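You operate a simulated robot arm through the tools that you are given. There is no shell and no other tool. Be economical: measure what you need, move in short steps, check, and stop when the job is done.

You run a simulated robot arm. Do the job below in one go: nothing can be reset, and whatever is moved stays where it is left.

## Task
Fill the yellow spout pack to the HIGH line and cap it.
Fine: It stays in the holder, spout aside, nothing spilt; the cap has the pack's colour. Where these are worked on the way, their far stop is far enough and under half their travel is too little: spout.

The check looks at the end state, three seconds after you hand in, the way a careful person would. Anything else that was tipped, shoved, dropped, spilled or broken makes it a failure. A push-on lid holds only when it is set on centred and level and pressed home; a screw cap is set on level and turned clockwise until tight.

## Robot
A 6-joint arm with a two-finger parallel gripper, fixed in place. Base frame: the origin is at the foot of the arm, x ahead of it, y to its left, z up; the work surface is at about z = 800. Lengths are in mm, angles in degrees, forces in N, time in s.
With the tool pointing down near the work surface it reaches from about 260 to 680 mm from the base axis. Its first joint turns from -66.0 to 66.0 degrees. Payload 2.9 kg.
The tool frame sits at the grasp point between the pads (the TCP): z along the fingers, y along the line on which they close. The tips reach 30 mm beyond it. The gripper opens to 110 mm. The fingers are 20 mm wide and 10 mm thick; the gripper's body (48 by 112 mm) begins 55 mm behind the TCP.
Orientation is that of the tool frame in the base frame, as a unit quaternion [x, y, z, w]. With the fingers straight down and closing along the base's y, the tool's x points along the base's -x, its y along +y and its z along -z.

## Interface
- The arm moves only by the tool send_rows. Its argument "moves" is one flat list of numbers, 7 for each row, row after row: the turn, a rotation vector about the base's x, y, z in degrees, then the shift along the base's x, y, z in mm, then the closure, from 0 (fully open) to 1 (shut). In form: [rx, ry, rz, x, y, z, grip, rx, ry, rz, x, y, z, grip, ...]. A call has 1 to 8 rows; each row is the pose to reach, as a shift and turn from the pose commanded when the call began. Rows are played at 5 a second. More than 50 mm and 8.6 degrees between two rows, or a gripper value outside its range, and nothing of the call is played. Where a pose cannot be reached the arm comes as near as it can. A force on the tool above 70 N (or 10 N above the force at the start of the call, whichever is more), or a blocked arm, ends the call early, and 0.2 s more pass. Each finger travels about 108 mm/s and halts on what it meets, pressing with about 30 N; the grip force reading is that of the motor and also rises with nothing between the fingers. The clock runs only during rows and for 0.2 s after the last one: add rows that repeat a pose to give the fingers time. It gives the time, the measured TCP pose, the force on the tool (base axes), the opening and the grip force at its end, in the units of the frame above (readings bear some noise), with the torque about the TCP (base axes, N m) and any sound that the robot's microphone picked up.
- Cameras (640 x 400 px; columns grow to the right, rows downward): "scene" is fixed at [76.1, 427.2, 1392.9]; the picture's right is [-0.80, -0.60, 0.00], its down [-0.29, 0.39, -0.87] and it looks along [0.53, -0.70, -0.49] (base axes); focal length 317 px, centre (320, 200). "wrist" rides on the gripper at [72, 17, -103] in the tool frame; the picture's right is [-0.23, 0.97, 0.00], its down [-0.76, -0.18, -0.62] and it looks along [-0.61, -0.14, 0.78] (tool axes); focal length 222 px, centre (320, 200). There is no depth. A picture from a camera that has moved, and an enlarged one, comes with that camera's place and axes in the base frame and with its lens.
- get_image(camera): a new picture of that camera. The clock stands still meanwhile.
- inspect(camera, box): a new picture of the part [left, top, right, bottom] of that camera's present view, enlarged. The clock stands still meanwhile.
- close_job(): hands the job in; it is judged then, once.

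Go step by step. Nothing tells you positions but the pictures and the camera data: compare them with the known pose of the tool, close in by small moves and look again before you grip or let go. The budget is 120 turns and 84 pictures, counting those below and the enlarged ones. Unless the task says otherwise, let go and move clear before handing in, and close with one line.

The tools are called as a command line: name --argument value ..., lists and objects as JSON in quotes. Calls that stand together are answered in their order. send_rows: Moves the arm, as the interface text tells. Its arguments: {"type":"object","properties":{"moves":{"type":"array"}},"required":["moves"]} The other tools are called the same way: get_image (camera) takes a picture; inspect (camera, box) takes an enlarged picture of a part of a camera's view; close_job () hands the job in.

At the start:

```text
clock: 0.0
tcp_pos: [440.5, -30.6, 1259.0]
orientation: [0.0, 1.0, 0.0, -0.001]
ft_force: [0.0, -0.4, 0.2]
ft_torque: [-0.02, -0.02, -0.02]
grip_width: 109.9
grip_force: 0.1
```

scene: 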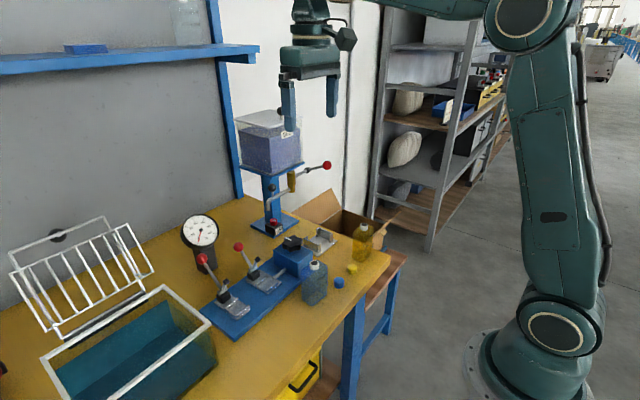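
wrist: 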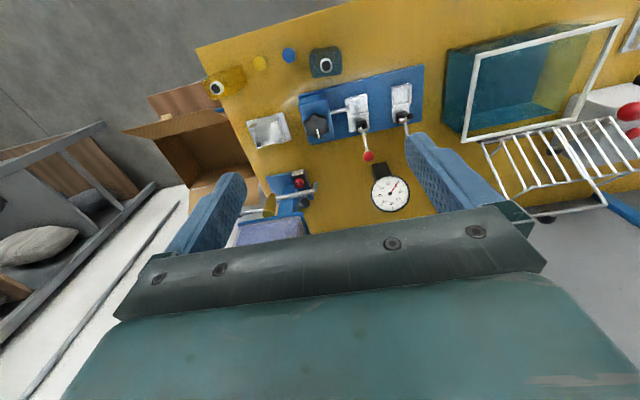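

I see a workbench with a dispenser (a tank on a column with a swinging spout and a valve), a holder plate, a yellow pack, a grey-blue pack, and a yellow and a blue cap. I'll zoom in on the relevant parts.

inspect --camera "scene" --box '[220, 90, 420, 215]'

inspect --camera "scene" --box '[250, 200, 410, 300]'

inspect --camera "wrist" --box '[190, 30, 430, 220]'

```text
3.20 times, centred on (320, 152) of scene
camera zoom: at [76.1, 427.2, 1392.9], right [-0.8, -0.6, 0.0], down [-0.29, 0.39, -0.87], along [0.53, -0.7, -0.49], focal length 1013 px, centre (320, 352)
```

zoom: 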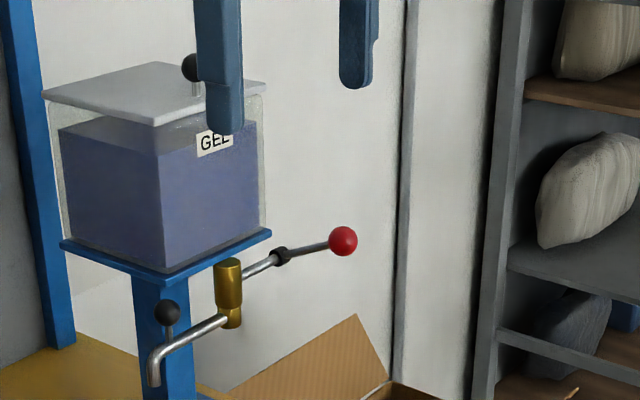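

```text
4.00 times, centred on (330, 250) of scene
camera zoom: at [76.1, 427.2, 1392.9], right [-0.8, -0.6, 0.0], down [-0.29, 0.39, -0.87], along [0.53, -0.7, -0.49], focal length 1266 px, centre (280, 0)
```

zoom: 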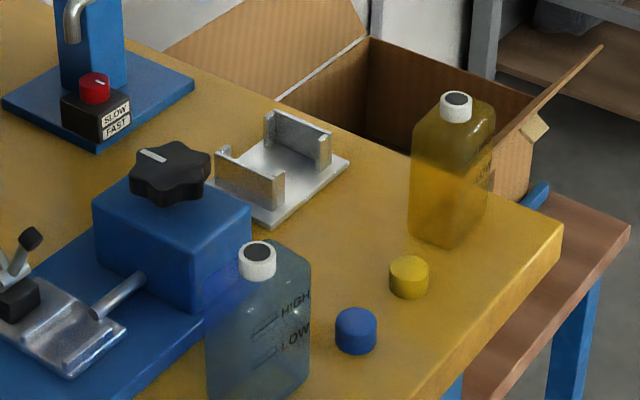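

```text
2.11 times, centred on (310, 125) of wrist
camera zoom: at [368.3, -13.5, 1361.7], right [0.23, 0.97, 0.0], down [0.76, -0.18, 0.62], along [0.61, -0.14, -0.78], focal length 468 px, centre (341, 358)
```

zoom: 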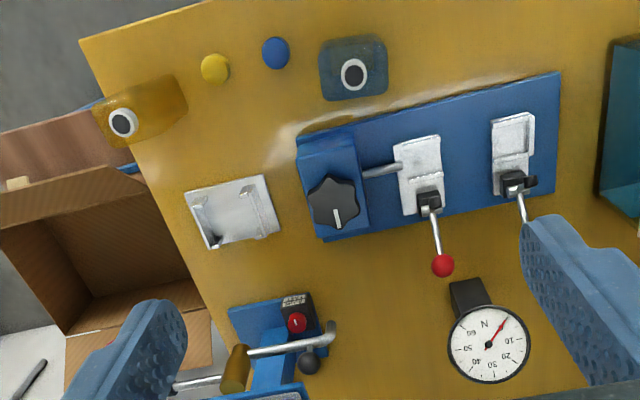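

The holder sits near (553,-189), with its walls at the ±y ends. The spout pivot is near (635,-181,1000) and the pipe now points to +y. I'll move closer for better views.

send_rows --moves '[0, 0, 0, -20, -40, -40, 0, 0, 0, 0, -40, -80, -80, 0, 0, 0, 0, -60, -120, -120, 0, 0, 0, 0, -80, -160, -160, 0, 0, 0, 0, -80, -160, -160, 0]'

get_image --camera "wrist"

inspect --camera "scene" --box '[220, 90, 420, 215]'

```text
refused: row 1 steps farther than a row can; nothing moved
```

```text
78 pictures are left
camera wrist: at [368.3, -13.5, 1361.7], right [0.23, 0.97, 0.0], down [0.76, -0.18, 0.62], along [0.61, -0.14, -0.78], focal length 222 px, centre (320, 200)
```

wrist: 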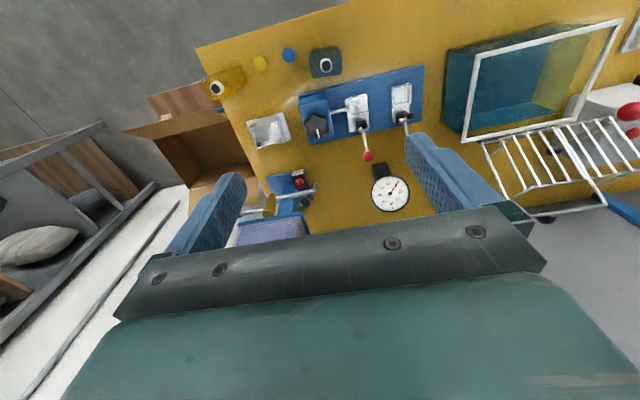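

```text
3.20 times, centred on (320, 152) of scene
camera zoom: at [76.1, 427.2, 1392.9], right [-0.8, -0.6, 0.0], down [-0.29, 0.39, -0.87], along [0.53, -0.7, -0.49], focal length 1013 px, centre (320, 352)
```

zoom: 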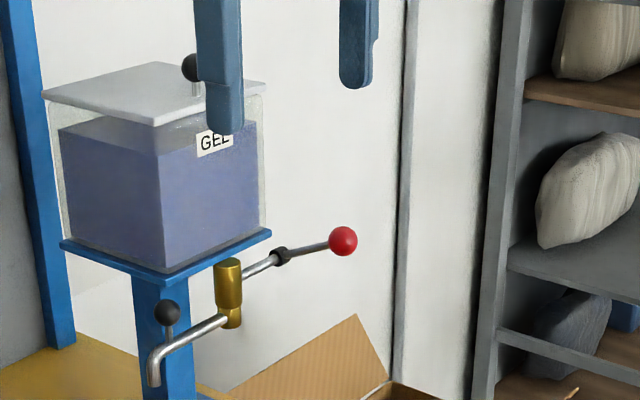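

The call was refused because each row's step was longer than 50 mm, and nothing moved. I'll use smaller steps towards the same viewing pose.

send_rows --moves '[0, 0, 0, -15, -30, -30, 0, 0, 0, 0, -30, -60, -60, 0, 0, 0, 0, -45, -90, -90, 0, 0, 0, 0, -60, -120, -120, 0, 0, 0, 0, -75, -150, -150, 0, 0, 0, 0, -80, -170, -170, 0]'

get_image --camera "wrist"

inspect --camera "wrist" --box '[220, 60, 460, 210]'

```text
clock: 1.4
tcp_pos: [361.4, -201.3, 1088.4]
orientation: [0.0, 1.0, 0.0, 0.001]
ft_force: [0.6, -0.1, -0.5]
ft_torque: [-0.03, -0.01, -0.01]
grip_width: 110.0
grip_force: 0.1
```

```text
76 pictures are left
camera wrist: at [288.6, -184.4, 1191.2], right [0.23, 0.97, 0.0], down [0.76, -0.18, 0.62], along [0.61, -0.14, -0.78], focal length 222 px, centre (320, 200)
```

wrist: 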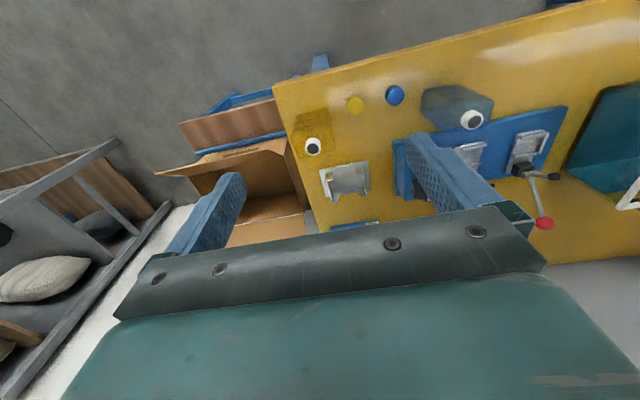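

```text
2.67 times, centred on (340, 135) of wrist
camera zoom: at [288.6, -184.4, 1191.2], right [0.23, 0.97, 0.0], down [0.76, -0.18, 0.62], along [0.61, -0.14, -0.78], focal length 592 px, centre (267, 373)
```

zoom: 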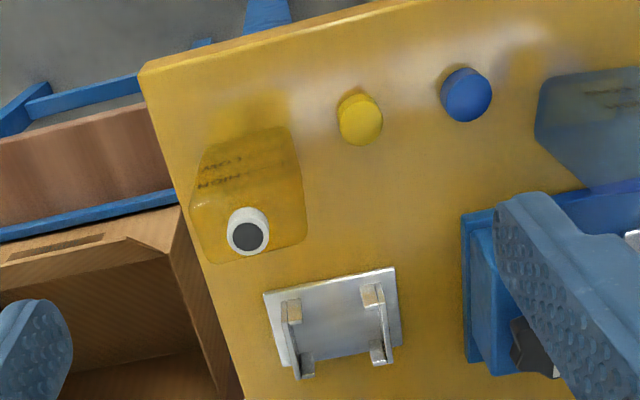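

The pack's spout opening is at about (417,-224,907) and its body spans x 402–443 and y -251…-196. The holder opening faces the same way, so no rotation is needed. I'll zoom in on the pack, caps, holder, lever and rate dial.

inspect --camera "wrist" --box '[280, 80, 410, 162]'

inspect --camera "scene" --box '[250, 140, 340, 240]'

inspect --camera "scene" --box '[300, 215, 390, 275]'

```text
4.88 times, centred on (345, 121) of wrist
camera zoom: at [288.6, -184.4, 1191.2], right [0.23, 0.97, 0.0], down [0.76, -0.18, 0.62], along [0.61, -0.14, -0.78], focal length 1084 px, centre (198, 585)
```

zoom: 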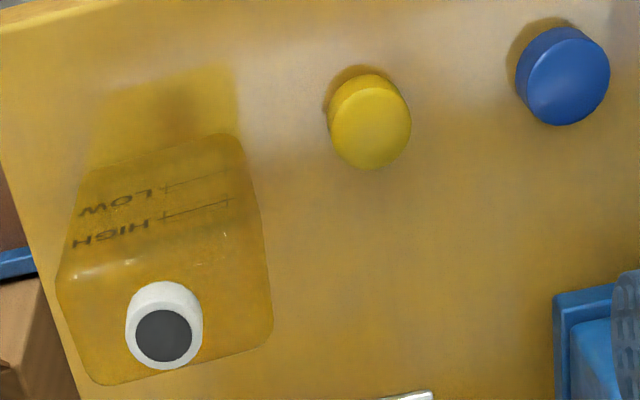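

```text
4.00 times, centred on (295, 190) of scene
camera zoom: at [76.1, 427.2, 1392.9], right [-0.8, -0.6, 0.0], down [-0.29, 0.39, -0.87], along [0.53, -0.7, -0.49], focal length 1266 px, centre (420, 240)
```

zoom: 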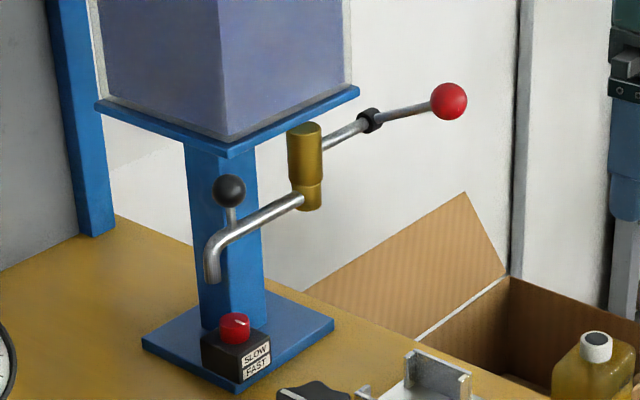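

```text
6.67 times, centred on (345, 245) of scene
camera zoom: at [76.1, 427.2, 1392.9], right [-0.8, -0.6, 0.0], down [-0.29, 0.39, -0.87], along [0.53, -0.7, -0.49], focal length 2111 px, centre (153, -100)
```

zoom: 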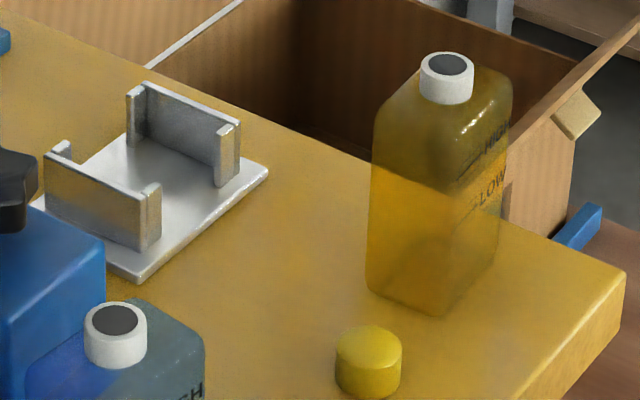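

The pack is aligned with the axes, its HIGH/LOW face looks toward -x, and the holder walls reach about z≈835. I'll hover above the pack with a half-open gripper and check alignment.

send_rows --moves '[0, 0, 0, 20, -8, -40, 0.15, 0, 0, 0, 40, -16, -80, 0.3, 0, 0, 0, 58, -23, -120, 0.3, 0, 0, 0, 58, -23, -128, 0.3, 0, 0, 0, 58, -23, -128, 0.3]'

get_image --camera "wrist"

inspect --camera "scene" --box '[300, 175, 420, 275]'

```text
clock: 2.6
tcp_pos: [418.8, -221.6, 958.5]
orientation: [0.0, 1.0, 0.0, 0.0]
ft_force: [-0.3, -0.6, -0.9]
ft_torque: [-0.01, 0.01, 0.01]
grip_width: 76.9
grip_force: 0.0
```

```text
71 pictures are left
camera wrist: at [346.6, -206.0, 1062.5], right [0.23, 0.97, 0.0], down [0.76, -0.18, 0.62], along [0.61, -0.14, -0.78], focal length 222 px, centre (320, 200)
```

wrist: 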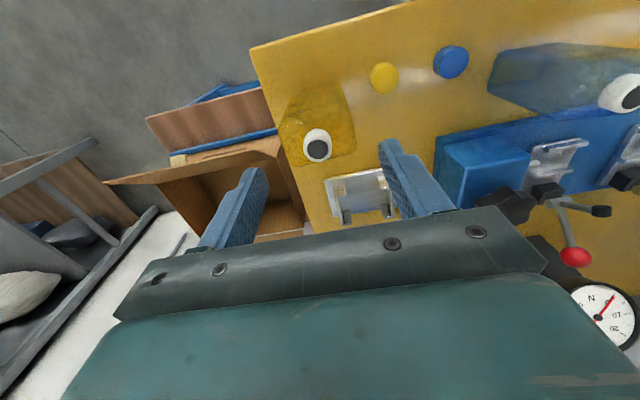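

```text
4.00 times, centred on (360, 225) of scene
camera zoom: at [76.1, 427.2, 1392.9], right [-0.8, -0.6, 0.0], down [-0.29, 0.39, -0.87], along [0.53, -0.7, -0.49], focal length 1266 px, centre (160, 100)
```

zoom: 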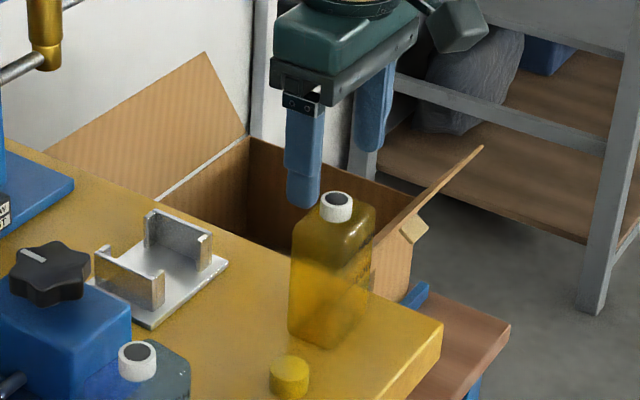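

The geometry agrees in both views. I'll descend over the pack's shoulders and grip.

send_rows --moves '[0, 0, 0, 1, -2, -30, 0.3, 0, 0, 0, 1, -2, -60, 0.3, 0, 0, 0, 1, -2, -86, 0.3, 0, 0, 0, 1, -2, -86, 0.3]'

inspect --camera "scene" --box '[310, 185, 410, 265]'

inspect --camera "wrist" --box '[230, 60, 450, 230]'

```text
clock: 3.6
tcp_pos: [420.5, -225.5, 873.6]
orientation: [-0.001, 1.0, 0.0, 0.001]
ft_force: [-0.2, 0.4, -0.2]
ft_torque: [0.0, -0.03, 0.0]
grip_width: 77.0
grip_force: 0.0
```

```text
5.00 times, centred on (360, 225) of scene
camera zoom: at [76.1, 427.2, 1392.9], right [-0.8, -0.6, 0.0], down [-0.29, 0.39, -0.87], along [0.53, -0.7, -0.49], focal length 1583 px, centre (120, 75)
```

zoom: 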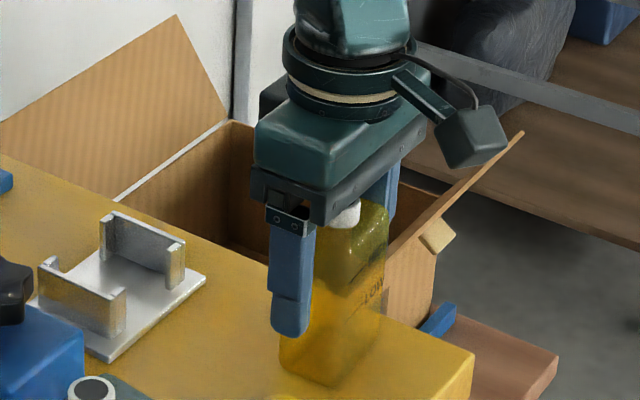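

```text
2.35 times, centred on (340, 145) of wrist
camera zoom: at [348.0, -208.3, 976.7], right [0.23, 0.97, 0.0], down [0.76, -0.18, 0.62], along [0.61, -0.14, -0.78], focal length 523 px, centre (273, 329)
```

zoom: 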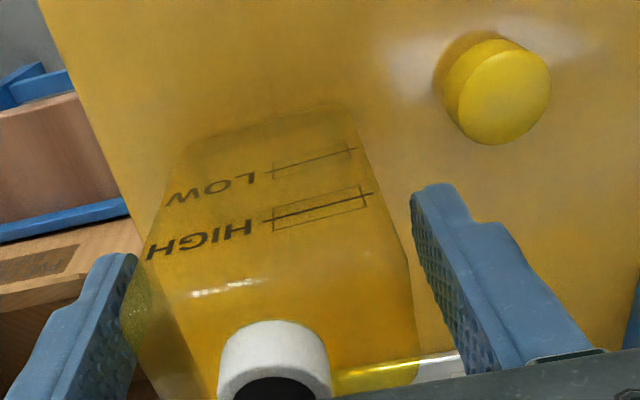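

The fingers straddle the pack. I'll close and check the grip.

send_rows --moves '[0, 0, 0, 0, 0, 0, 0.45, 0, 0, 0, 0, 0, 0, 0.55, 0, 0, 0, 0, 0, 0, 0.6, 0, 0, 0, 0, 0, 0, 0.6]'

```text
clock: 4.6
tcp_pos: [420.2, -225.2, 873.8]
orientation: [0.0, 1.0, 0.0, 0.0]
ft_force: [-0.5, -0.1, 0.2]
ft_torque: [0.0, -0.01, 0.0]
grip_width: 59.9
grip_force: 29.5
```

I'm gripping it at 59.9 mm. I'll lift it and carry it over the holder.

send_rows --moves '[0, 0, 0, 0, 0, 30, 0.6, 0, 0, 0, 0, 0, 60, 0.6, 0, 0, 0, 35, 9, 60, 0.6, 0, 0, 0, 70, 18, 60, 0.6, 0, 0, 0, 105, 27, 60, 0.6, 0, 0, 0, 133, 36, 60, 0.6, 0, 0, 0, 133, 36, 60, 0.6]'

inspect --camera "scene" --box '[260, 150, 380, 260]'

get_image --camera "wrist"

```text
clock: 6.2
tcp_pos: [553.7, -187.1, 936.3]
orientation: [0.0, 1.0, -0.001, 0.001]
ft_force: [0.9, -0.1, -0.7]
ft_torque: [-0.02, 0.0, -0.01]
grip_width: 59.9
grip_force: 29.8
```

```text
3.64 times, centred on (320, 205) of scene
camera zoom: at [76.1, 427.2, 1392.9], right [-0.8, -0.6, 0.0], down [-0.29, 0.39, -0.87], along [0.53, -0.7, -0.49], focal length 1151 px, centre (320, 182)
```

zoom: 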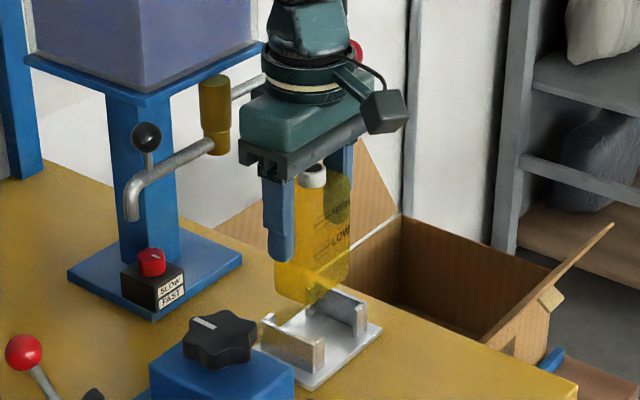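

```text
66 pictures are left
camera wrist: at [481.2, -171.5, 1038.2], right [0.23, 0.97, 0.0], down [0.76, -0.18, 0.62], along [0.61, -0.14, -0.78], focal length 222 px, centre (320, 200)
```

wrist: 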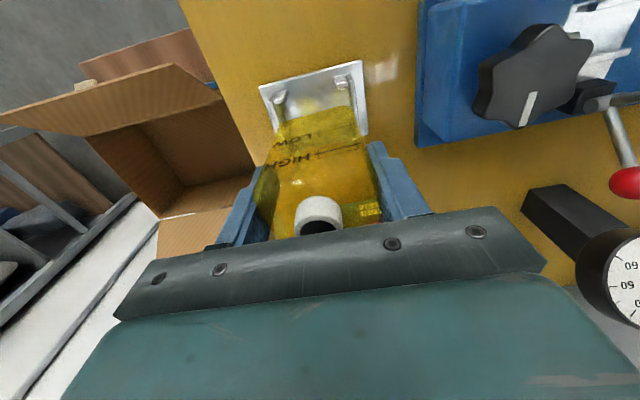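

The pack hangs above the holder. I'll measure the posts and tray closely before lowering.

inspect --camera "wrist" --box '[240, 50, 390, 160]'

inspect --camera "scene" --box '[315, 210, 375, 260]'

```text
3.64 times, centred on (315, 105) of wrist
camera zoom: at [481.2, -171.5, 1038.2], right [0.23, 0.97, 0.0], down [0.76, -0.18, 0.62], along [0.61, -0.14, -0.78], focal length 808 px, centre (338, 546)
```

zoom: 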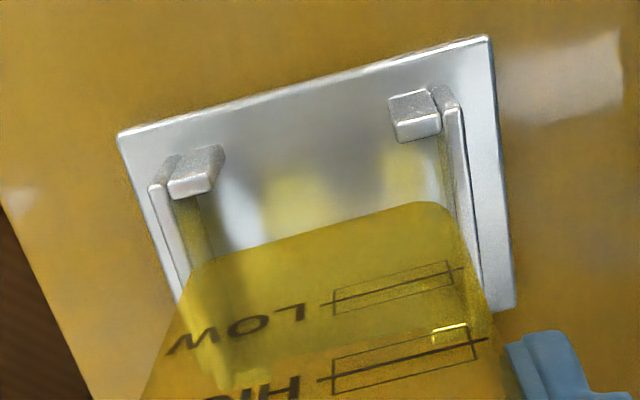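

```text
8.00 times, centred on (345, 235) of scene
camera zoom: at [76.1, 427.2, 1392.9], right [-0.8, -0.6, 0.0], down [-0.29, 0.39, -0.87], along [0.53, -0.7, -0.49], focal length 2533 px, centre (120, -80)
```

zoom: 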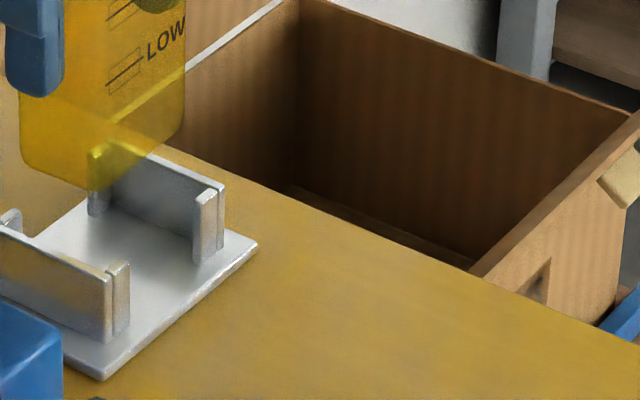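

From the measurements, the pocket centre is about (551.3,-190.3) and the pack centre is now about (554,-187). I'll correct that and lower to just above the posts.

send_rows --moves '[0, 0, 0, -2.7, -3.2, 0, 0.6, 0, 0, 0, -2.7, -3.2, -20, 0.6, 0, 0, 0, -2.7, -3.2, -20, 0.6]'

inspect --camera "wrist" --box '[240, 50, 390, 160]'

inspect --camera "scene" --box '[305, 190, 375, 260]'

```text
clock: 7.0
tcp_pos: [550.5, -193.0, 913.7]
orientation: [0.0, 1.0, 0.0, 0.0]
ft_force: [0.4, 0.3, 0.3]
ft_torque: [-0.02, -0.04, 0.0]
grip_width: 59.9
grip_force: 30.2
```

```text
3.64 times, centred on (315, 105) of wrist
camera zoom: at [478.0, -175.6, 1017.9], right [0.23, 0.97, 0.0], down [0.76, -0.18, 0.62], along [0.61, -0.14, -0.78], focal length 808 px, centre (338, 546)
```

zoom: 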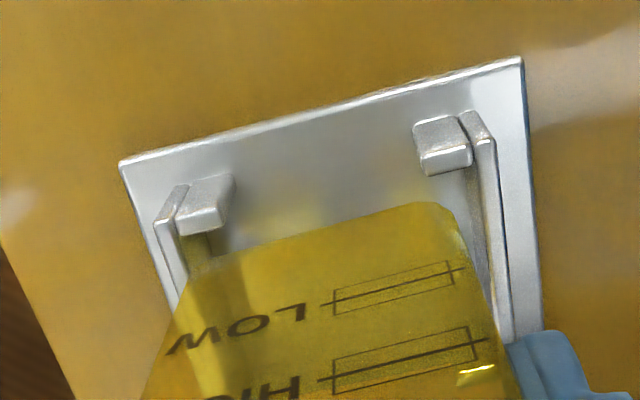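

```text
5.71 times, centred on (340, 225) of scene
camera zoom: at [76.1, 427.2, 1392.9], right [-0.8, -0.6, 0.0], down [-0.29, 0.39, -0.87], along [0.53, -0.7, -0.49], focal length 1809 px, centre (206, 57)
```

zoom: 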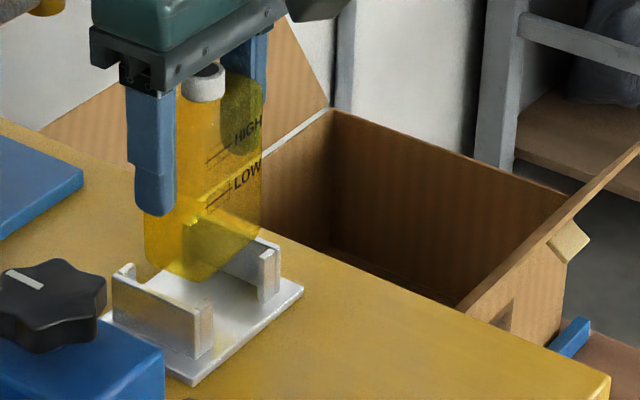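

My refined measurement puts the pocket centre at y≈-190.3, so the pack needs +2 mm in y; x is fine. I'll lower partway into the pocket and read the force.

send_rows --moves '[0, 0, 0, 0.3, 2.2, 0, 0.6, 0, 0, 0, 0.3, 2.2, -8, 0.6, 0, 0, 0, 0.3, 2.2, -14, 0.6, 0, 0, 0, 0.3, 2.2, -20, 0.6]'

inspect --camera "wrist" --box '[240, 50, 390, 160]'

inspect --camera "scene" --box '[305, 190, 375, 260]'

```text
clock: 8.0
tcp_pos: [551.1, -190.4, 895.3]
orientation: [0.0, 1.0, 0.0, 0.0]
ft_force: [0.1, -0.1, 0.0]
ft_torque: [0.03, 0.03, 0.01]
grip_width: 60.0
grip_force: 29.7
```

```text
3.64 times, centred on (315, 105) of wrist
camera zoom: at [478.2, -173.3, 997.9], right [0.23, 0.97, 0.0], down [0.76, -0.18, 0.62], along [0.61, -0.14, -0.78], focal length 808 px, centre (338, 546)
```

zoom: 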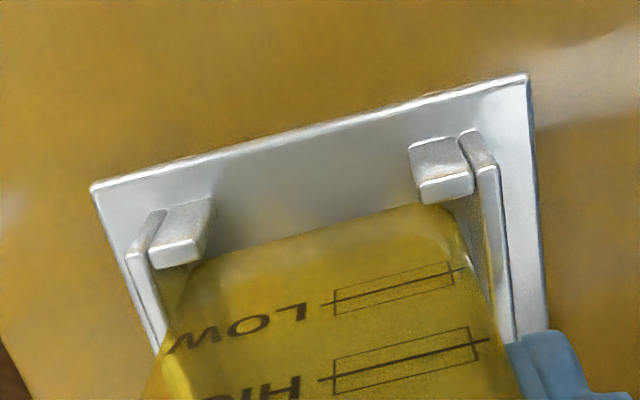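

```text
5.71 times, centred on (340, 225) of scene
camera zoom: at [76.1, 427.2, 1392.9], right [-0.8, -0.6, 0.0], down [-0.29, 0.39, -0.87], along [0.53, -0.7, -0.49], focal length 1809 px, centre (206, 57)
```

zoom: 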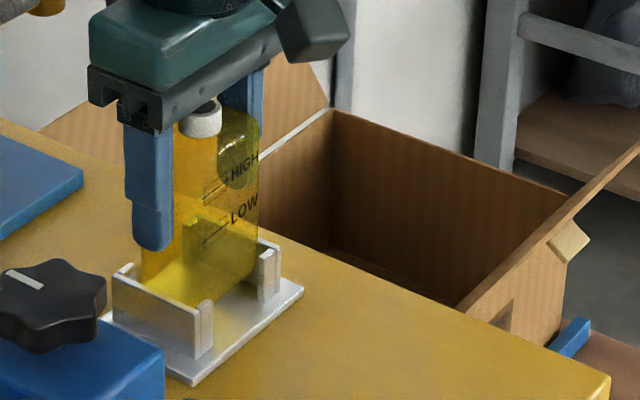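

The pack is inside the posts with no contact force. I'll lower it gently onto the tray.

send_rows --moves '[0, 0, 0, 0, 0, -5, 0.6, 0, 0, 0, 0, 0, -9, 0.6, 0, 0, 0, 0, 0, -12, 0.6, 0, 0, 0, 0, 0, -14, 0.6, 0, 0, 0, 0, 0, -14, 0.6]'

```text
clock: 9.2
tcp_pos: [550.5, -190.3, 881.2]
orientation: [0.0, 1.0, 0.0, 0.001]
ft_force: [1.2, -0.3, -0.7]
ft_torque: [0.0, -0.07, -0.05]
grip_width: 59.8
grip_force: 29.8
```

send_rows --moves '[0, 0, 0, 0, 0, -1, 0.6, 0, 0, 0, 0, 0, -2, 0.6, 0, 0, 0, 0, 0, -3, 0.6]'

inspect --camera "scene" --box '[305, 190, 375, 260]'

```text
clock: 10.0
tcp_pos: [550.9, -189.6, 879.1]
orientation: [0.0, 1.0, 0.0, 0.002]
ft_force: [-1.0, -0.1, 15.2]
ft_torque: [0.12, 0.33, 0.13]
grip_width: 59.7
grip_force: 29.7
```

```text
5.71 times, centred on (340, 225) of scene
camera zoom: at [75.8, 427.3, 1392.9], right [-0.8, -0.6, 0.0], down [-0.29, 0.39, -0.87], along [0.53, -0.7, -0.49], focal length 1809 px, centre (206, 57)
```

zoom: 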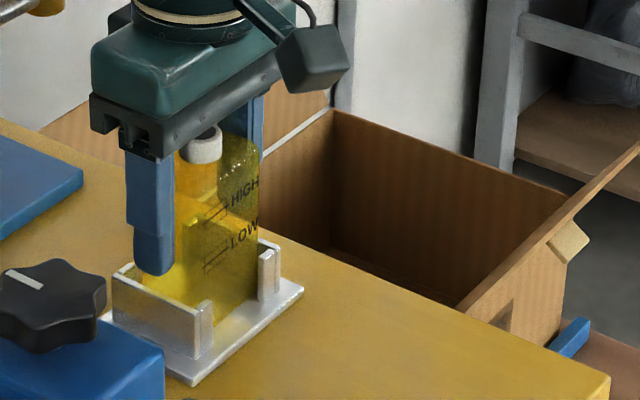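

The pack is seated (15 N contact at z≈879). I'll release it and rise.

send_rows --moves '[0, 0, 0, 0, 0, 1, 0.5, 0, 0, 0, 0, 0, 1, 0.3, 0, 0, 0, 0, 0, 1, 0.3, 0, 0, 0, 0, 0, 40, 0.3, 0, 0, 0, -30, 0, 75, 0.3, 0, 0, 0, -70, 0, 100, 0.3, 0, 0, 0, -115, 0, 115, 0.3, 0, 0, 0, -160, 0, 130, 0.3]'

get_image --camera "wrist"

inspect --camera "scene" --box '[240, 130, 380, 250]'

```text
clock: 11.8
tcp_pos: [389.2, -189.6, 1006.6]
orientation: [-0.001, 1.0, 0.001, 0.0]
ft_force: [0.6, 0.2, -0.8]
ft_torque: [0.0, -0.02, 0.0]
grip_width: 77.2
grip_force: 0.0
```

```text
58 pictures are left
camera wrist: at [317.3, -173.6, 1110.0], right [0.23, 0.97, 0.0], down [0.76, -0.18, 0.62], along [0.61, -0.14, -0.78], focal length 222 px, centre (320, 200)
```

wrist: 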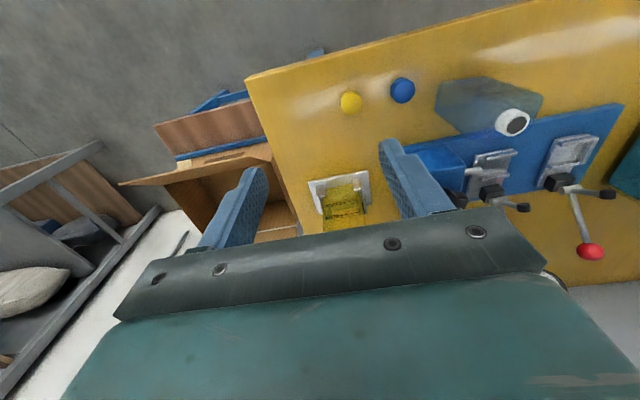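

```text
3.33 times, centred on (310, 190) of scene
camera zoom: at [76.1, 427.2, 1392.9], right [-0.8, -0.6, 0.0], down [-0.29, 0.39, -0.87], along [0.53, -0.7, -0.49], focal length 1055 px, centre (353, 233)
```

zoom: 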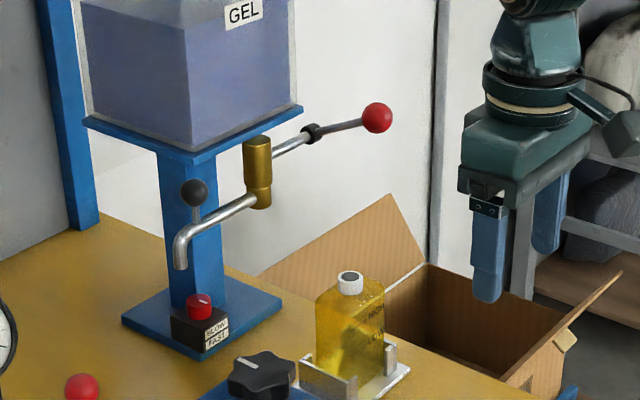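

The pack stands neatly in the holder. Next I'll tilt the wrist to look horizontally at the valve lever, spout and dial.

send_rows --moves '[0, -8, 0, -5, 0, 20, 0.3, 0, -16, 0, -10, 0, 40, 0.3, 0, -24, 0, -15, 0, 60, 0.3, 0, -32, 0, -20, 0, 80, 0.3, 0, -40, 0, -25, 0, 100, 0.3, 0, -40, 0, -25, 0, 100, 0.3]'

get_image --camera "wrist"

```text
clock: 13.2
tcp_pos: [366.4, -190.9, 1107.7]
orientation: [0.0, 0.939, 0.0, 0.343]
ft_force: [-0.3, -0.9, -0.3]
ft_torque: [-0.01, 0.01, -0.04]
grip_width: 77.0
grip_force: 0.1
```

```text
56 pictures are left
camera wrist: at [243.9, -173.6, 1139.7], right [0.17, 0.97, 0.15], down [0.18, -0.18, 0.97], along [0.97, -0.14, -0.21], focal length 222 px, centre (320, 200)
```

wrist: 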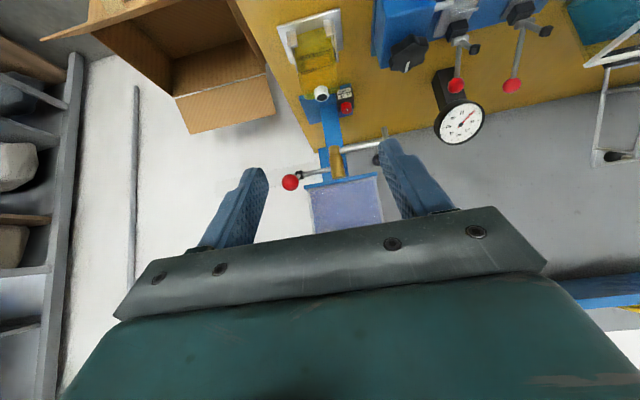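

inspect --camera "wrist" --box '[260, 70, 400, 210]'

inspect --camera "wrist" --box '[270, 130, 390, 205]'

inspect --camera "scene" --box '[270, 210, 310, 240]'

```text
2.86 times, centred on (330, 140) of wrist
camera zoom: at [243.9, -173.6, 1139.7], right [0.17, 0.97, 0.15], down [0.18, -0.18, 0.97], along [0.97, -0.14, -0.21], focal length 635 px, centre (291, 371)
```

zoom: 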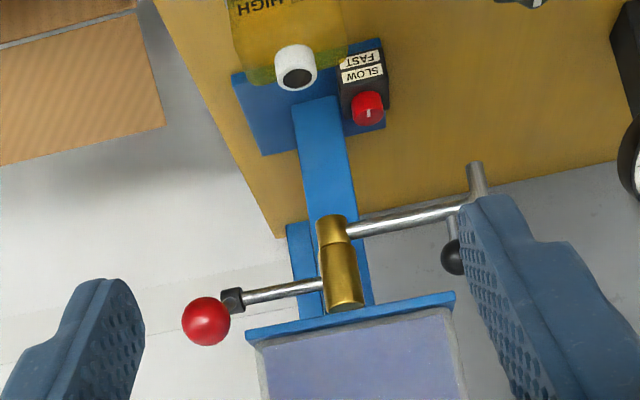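

```text
5.33 times, centred on (330, 168) of wrist
camera zoom: at [243.9, -173.6, 1139.7], right [0.17, 0.97, 0.15], down [0.18, -0.18, 0.97], along [0.97, -0.14, -0.21], focal length 1185 px, centre (267, 373)
```

zoom: 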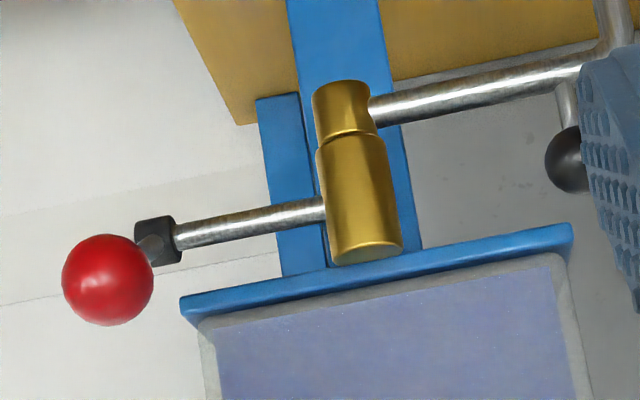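

```text
13.33 times, centred on (290, 225) of scene
camera zoom: at [76.1, 427.2, 1392.9], right [-0.8, -0.6, 0.0], down [-0.29, 0.39, -0.87], along [0.53, -0.7, -0.49], focal length 4221 px, centre (720, -133)
```

zoom: 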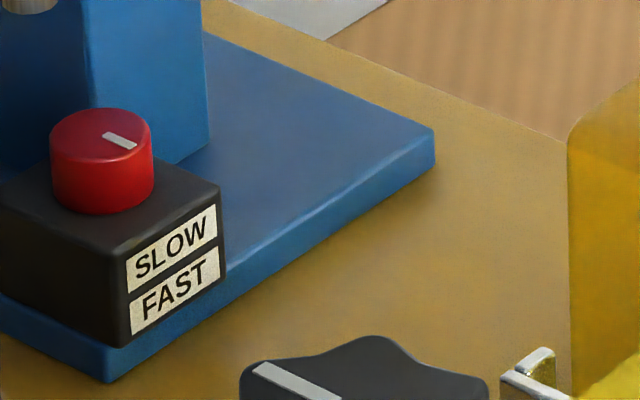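

The lever hinges at about (640,-262,999) with its red ball at (567,-262,1033), so it should press down. The spout knob is at about (645.5,-116,996) and the pivot at (644,-190), so a 90° swing puts the outlet over the pack at about (545,-190). I'll approach the knob with the tilted tool.

send_rows --moves '[0, 0, 0, 30, 25, 0, 0.5, 0, 0, 0, 60, 50, 0, 0.6, 0, 0, 0, 100, 74, 0, 0.636, 0, 0, 0, 145, 75, -5, 0.636, 0, 0, 0, 190, 75, -15, 0.636, 0, 0, 0, 204, 75, -20, 0.636, 0, 0, 0, 204, 75, -20, 0.636]'

get_image --camera "wrist"

inspect --camera "scene" --box '[240, 110, 380, 250]'

```text
clock: 14.8
tcp_pos: [571.2, -113.8, 1086.9]
orientation: [0.0, 0.94, 0.0, 0.342]
ft_force: [-0.8, -0.4, -0.3]
ft_torque: [0.0, 0.01, 0.02]
grip_width: 40.0
grip_force: 0.1
```

```text
52 pictures are left
camera wrist: at [448.7, -97.8, 1120.0], right [0.17, 0.97, 0.15], down [0.18, -0.18, 0.97], along [0.97, -0.14, -0.21], focal length 222 px, centre (320, 200)
```

wrist: 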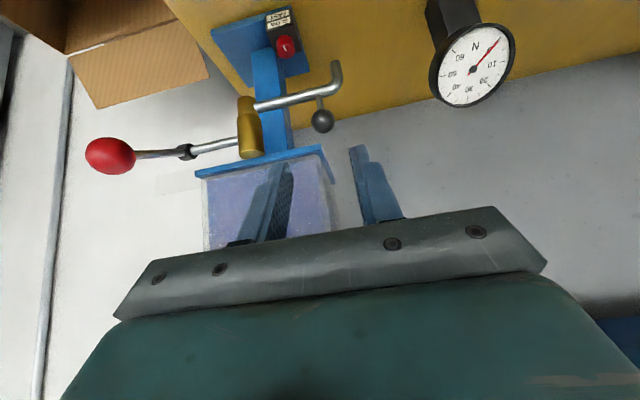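

```text
2.86 times, centred on (310, 180) of scene
camera zoom: at [76.1, 427.2, 1392.9], right [-0.8, -0.6, 0.0], down [-0.29, 0.39, -0.87], along [0.53, -0.7, -0.49], focal length 905 px, centre (349, 257)
```

zoom: 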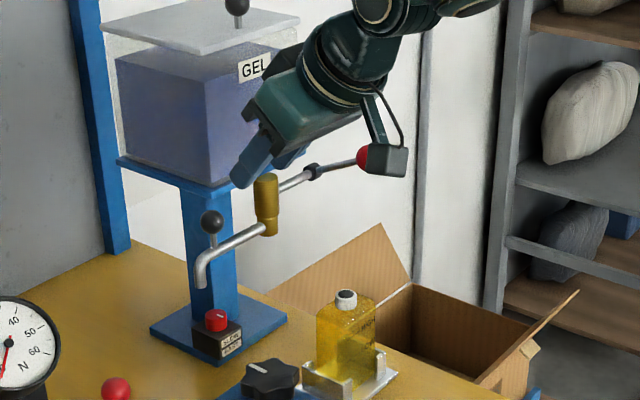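

The fingers are lined up with the knob. I'll advance most of the way along the tool axis and check again.

send_rows --moves '[0, 0, 0, 22, -0.5, -26, 0.636, 0, 0, 0, 44, -0.5, -52, 0.636, 0, 0, 0, 50, -0.5, -60, 0.636, 0, 0, 0, 50, -0.5, -60, 0.636]'

inspect --camera "wrist" --box '[220, 80, 420, 220]'

inspect --camera "scene" --box '[260, 130, 340, 200]'

```text
clock: 15.8
tcp_pos: [619.8, -114.5, 1027.5]
orientation: [0.0, 0.94, 0.0, 0.341]
ft_force: [-0.1, 0.9, -0.2]
ft_torque: [0.04, 0.0, 0.01]
grip_width: 40.1
grip_force: 0.0
```

```text
2.86 times, centred on (320, 150) of wrist
camera zoom: at [497.7, -98.3, 1059.9], right [0.17, 0.97, 0.15], down [0.18, -0.18, 0.97], along [0.97, -0.14, -0.21], focal length 635 px, centre (320, 343)
```

zoom: 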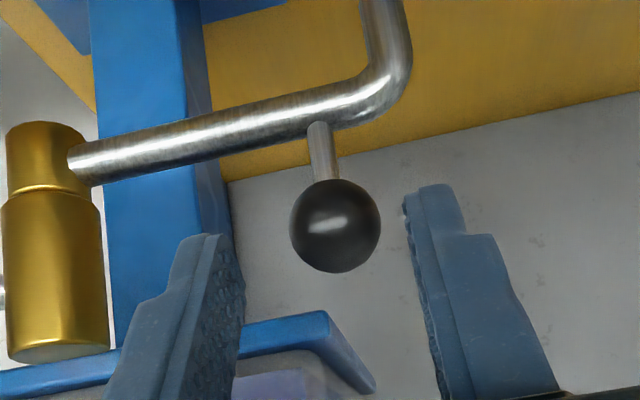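

```text
5.71 times, centred on (300, 165) of scene
camera zoom: at [76.1, 427.2, 1392.9], right [-0.8, -0.6, 0.0], down [-0.29, 0.39, -0.87], along [0.53, -0.7, -0.49], focal length 1809 px, centre (434, 400)
```

zoom: 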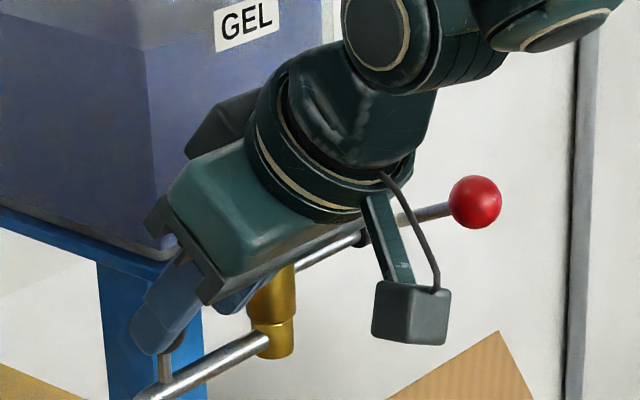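

The knob lies between the fingers, about 3 mm toward +y. I'll move in and close on it.

send_rows --moves '[0, 0, 0, 7, 3, -8, 0.636, 0, 0, 0, 14, 3, -15, 0.636, 0, 0, 0, 14, 3, -15, 0.75, 0, 0, 0, 14, 3, -15, 0.82, 0, 0, 0, 14, 3, -15, 0.85, 0, 0, 0, 14, 3, -15, 0.85]'

inspect --camera "wrist" --box '[220, 80, 420, 220]'

```text
clock: 17.2
tcp_pos: [632.4, -112.2, 1012.2]
orientation: [-0.001, 0.94, 0.0, 0.342]
ft_force: [1.7, 2.2, -0.9]
ft_torque: [0.02, -0.1, 0.16]
grip_width: 22.7
grip_force: 45.1
```

```text
2.86 times, centred on (320, 150) of wrist
camera zoom: at [511.8, -95.6, 1044.8], right [0.17, 0.97, 0.15], down [0.18, -0.18, 0.97], along [0.97, -0.14, -0.21], focal length 635 px, centre (320, 343)
```

zoom: 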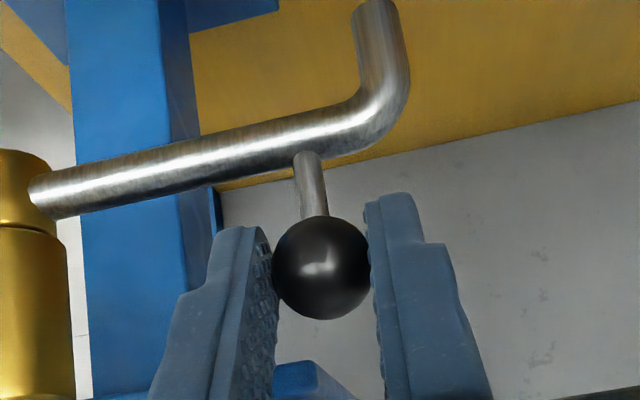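

I have the knob (22.7 mm). I'll swing it along the arc toward the pack, the first half now.

send_rows --moves '[0, 0, 0, -10, -0.7, 0, 0.85, 0, 0, 0, -20.2, -2.7, 0, 0.85, 0, 0, 0, -30, -6, 0, 0.85, 0, 0, 0, -39, -10.5, 0, 0.85, 0, 0, 0, -47.5, -16.1, 0, 0.85, 0, 0, 0, -55.2, -22.8, 0, 0.85]'

inspect --camera "wrist" --box '[200, 60, 440, 220]'

```text
clock: 18.6
tcp_pos: [576.9, -131.9, 1012.9]
orientation: [-0.004, 0.94, 0.004, 0.342]
ft_force: [-15.1, 22.5, 7.7]
ft_torque: [0.31, 0.69, 0.79]
grip_width: 23.2
grip_force: 45.3
```

```text
2.50 times, centred on (320, 140) of wrist
camera zoom: at [455.1, -116.4, 1045.1], right [0.17, 0.97, 0.15], down [0.19, -0.18, 0.97], along [0.97, -0.13, -0.21], focal length 555 px, centre (320, 350)
```

zoom: 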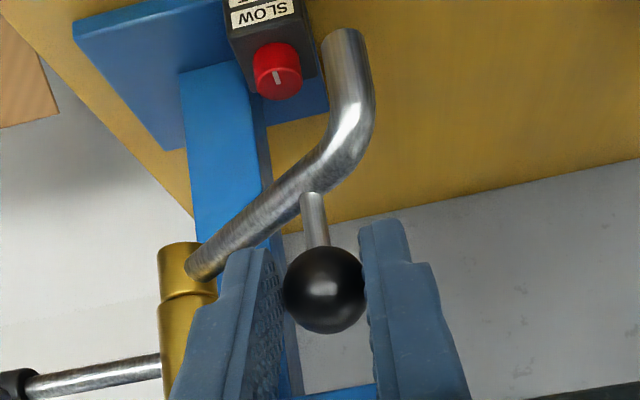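

The radial force is moderate, so the true radius is slightly larger than I used. I'll continue with a corrected arc.

send_rows --moves '[0, 0, 0, -8.6, -8.3, 0, 0.85, 0, 0, 0, -14.9, -17.7, 0, 0.85, 0, 0, 0, -19.4, -26.6, 0, 0.85, 0, 0, 0, -23, -37.2, 0, 0.85]'

inspect --camera "wrist" --box '[200, 30, 440, 220]'

```text
clock: 19.6
tcp_pos: [554.0, -173.6, 1012.9]
orientation: [0.001, 0.94, -0.001, 0.342]
ft_force: [2.5, 2.1, -9.5]
ft_torque: [-0.01, -0.2, 0.33]
grip_width: 22.8
grip_force: 45.2
```

```text
2.11 times, centred on (320, 125) of wrist
camera zoom: at [432.6, -156.6, 1044.8], right [0.18, 0.97, 0.15], down [0.18, -0.18, 0.97], along [0.97, -0.14, -0.21], focal length 468 px, centre (320, 358)
```

zoom: 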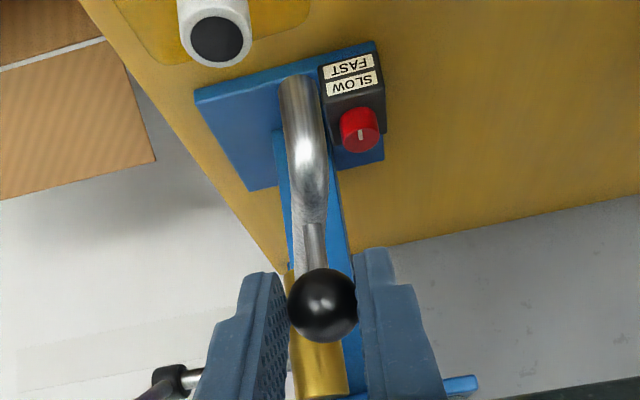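

The force is low now. I'll finish the swing to put the outlet over the pack mouth.

send_rows --moves '[0, 0, 0, -2, -9.7, 0, 0.85, 0, 0, 0, -2.5, -15, 0, 0.85, 0, 0, 0, -2.8, -19, 0, 0.85]'

inspect --camera "wrist" --box '[200, 30, 440, 220]'

inspect --camera "scene" --box '[270, 160, 370, 250]'

```text
clock: 20.4
tcp_pos: [552.7, -190.7, 1013.6]
orientation: [-0.001, 0.939, 0.001, 0.343]
ft_force: [-2.7, 9.2, -2.8]
ft_torque: [0.11, 0.34, 0.25]
grip_width: 23.0
grip_force: 44.6
```

```text
2.11 times, centred on (320, 125) of wrist
camera zoom: at [430.6, -174.1, 1045.2], right [0.17, 0.97, 0.15], down [0.18, -0.18, 0.97], along [0.97, -0.14, -0.21], focal length 468 px, centre (320, 358)
```

zoom: 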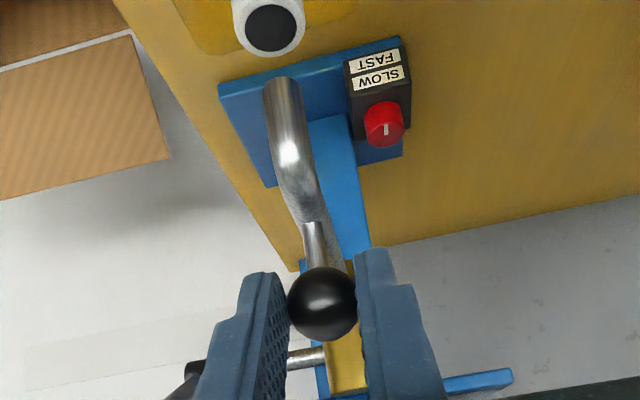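

```text
4.44 times, centred on (320, 205) of scene
camera zoom: at [76.1, 427.5, 1392.8], right [-0.8, -0.6, 0.0], down [-0.29, 0.39, -0.87], along [0.53, -0.7, -0.49], focal length 1407 px, centre (320, 178)
```

zoom: 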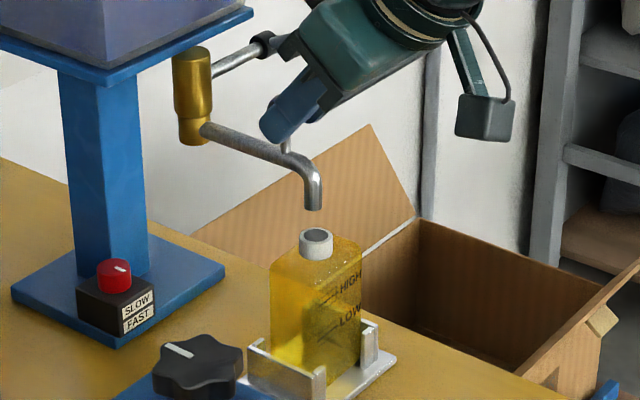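

The outlet is at about (541–544,-188.5) and the mouth at about (547,-191). I'll nudge it further to see whether the far stop is here.

send_rows --moves '[0, 0, 0, 0, -2, 0, 0.85, 0, 0, 0, 0, -4, 0, 0.85, 0, 0, 0, 0, -4, 0, 0.85]'

inspect --camera "scene" --box '[300, 190, 350, 230]'

inspect --camera "wrist" --box '[250, 20, 370, 120]'

```text
clock: 21.2
tcp_pos: [551.0, -190.7, 1012.6]
orientation: [-0.004, 0.94, 0.005, 0.342]
ft_force: [-5.2, 27.5, 0.0]
ft_torque: [0.36, 0.54, 0.57]
grip_width: 22.7
grip_force: 45.2
```

```text
10.00 times, centred on (325, 210) of scene
camera zoom: at [75.9, 428.0, 1392.7], right [-0.8, -0.6, 0.0], down [-0.29, 0.39, -0.87], along [0.53, -0.7, -0.49], focal length 3166 px, centre (270, 100)
```

zoom: 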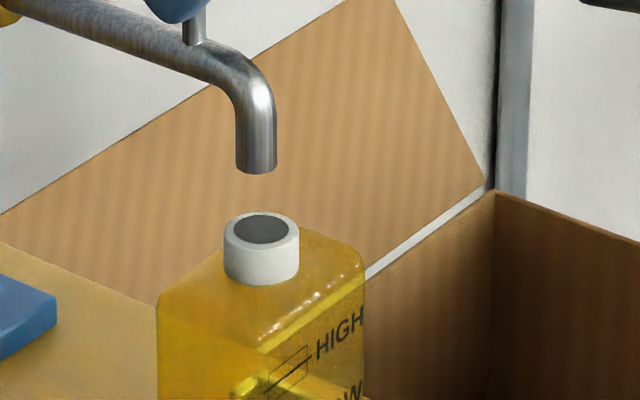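

```text
4.00 times, centred on (310, 70) of wrist
camera zoom: at [430.5, -175.8, 1045.2], right [0.16, 0.97, 0.15], down [0.18, -0.18, 0.97], along [0.97, -0.13, -0.21], focal length 888 px, centre (360, 720)
```

zoom: 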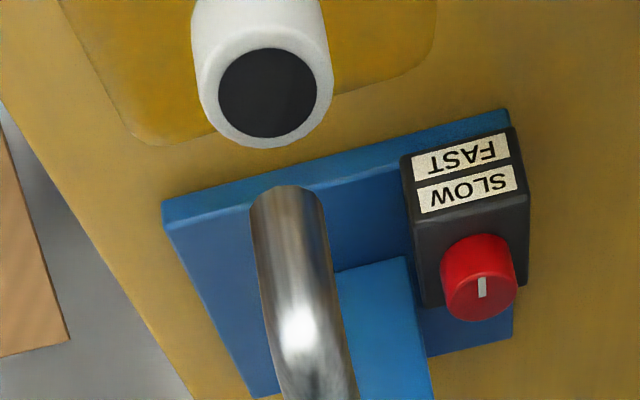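

The far stop is reached (force rises with no motion), and allowing for the visible near rim, the outlet is centred over the mouth. I'll unload, release the knob and back away along the tool axis.

send_rows --moves '[0, 0, 0, 0, 3, 0, 0.85, 0, 0, 0, 0, 3, 0, 0.75, 0, 0, 0, 0, 3, 0, 0.636, 0, 0, 0, -20, 3, 24, 0.636, 0, 0, 0, -45, 3, 54, 0.636, 0, 0, 0, -70, 3, 84, 0.636, 0, 0, 0, -95, 3, 110, 0.636]'

get_image --camera "wrist"

inspect --camera "scene" --box '[270, 140, 370, 250]'

```text
clock: 22.8
tcp_pos: [456.1, -192.7, 1122.2]
orientation: [0.0, 0.94, 0.0, 0.342]
ft_force: [-0.8, -0.2, 0.2]
ft_torque: [0.01, -0.01, 0.02]
grip_width: 40.2
grip_force: 0.0
```

```text
41 pictures are left
camera wrist: at [334.3, -176.0, 1155.4], right [0.17, 0.97, 0.15], down [0.18, -0.18, 0.97], along [0.97, -0.14, -0.21], focal length 222 px, centre (320, 200)
```

wrist: 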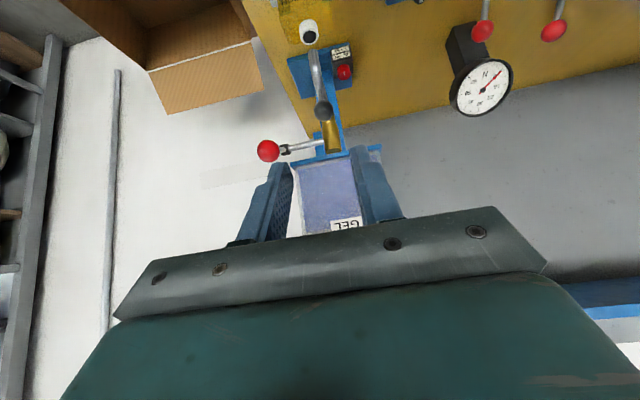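

```text
3.64 times, centred on (320, 195) of scene
camera zoom: at [76.1, 427.2, 1392.9], right [-0.8, -0.6, 0.0], down [-0.29, 0.39, -0.87], along [0.53, -0.7, -0.49], focal length 1151 px, centre (320, 218)
```

zoom: 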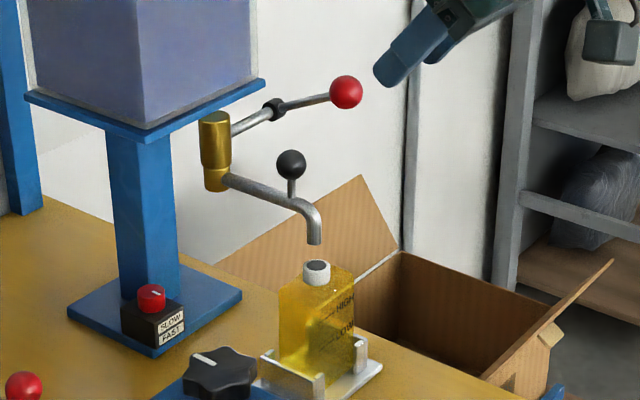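

The spout stays over the pack. Now the lever ball at about (567,-262,1034): I'll approach it along the tilted tool axis.

send_rows --moves '[0, 0, 0, 0, -35, 0, 0.545, 0, 0, 0, 20, -69.5, 0, 0.545, 0, 0, 0, 53, -69.5, -20, 0.545, 0, 0, 0, 75, -69.5, -46, 0.545, 0, 0, 0, 75, -69.5, -46, 0.545]'

inspect --camera "wrist" --box '[220, 60, 420, 220]'

```text
clock: 24.0
tcp_pos: [533.5, -264.4, 1076.8]
orientation: [0.001, 0.94, 0.0, 0.342]
ft_force: [-0.3, 0.6, 0.0]
ft_torque: [-0.01, 0.01, -0.04]
grip_width: 50.0
grip_force: 0.0
```

```text
2.50 times, centred on (320, 140) of wrist
camera zoom: at [411.0, -247.3, 1108.7], right [0.17, 0.97, 0.15], down [0.18, -0.18, 0.97], along [0.97, -0.14, -0.21], focal length 555 px, centre (320, 350)
```

zoom: 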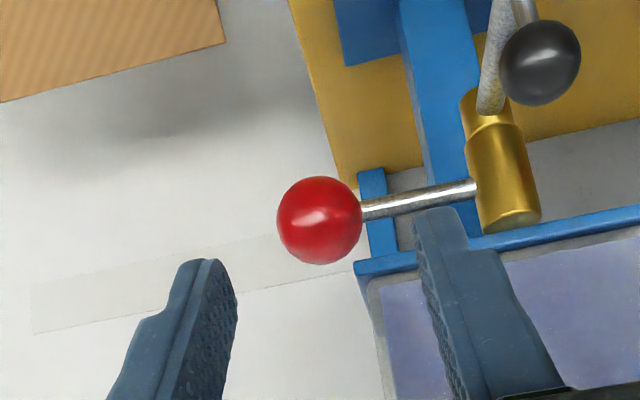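

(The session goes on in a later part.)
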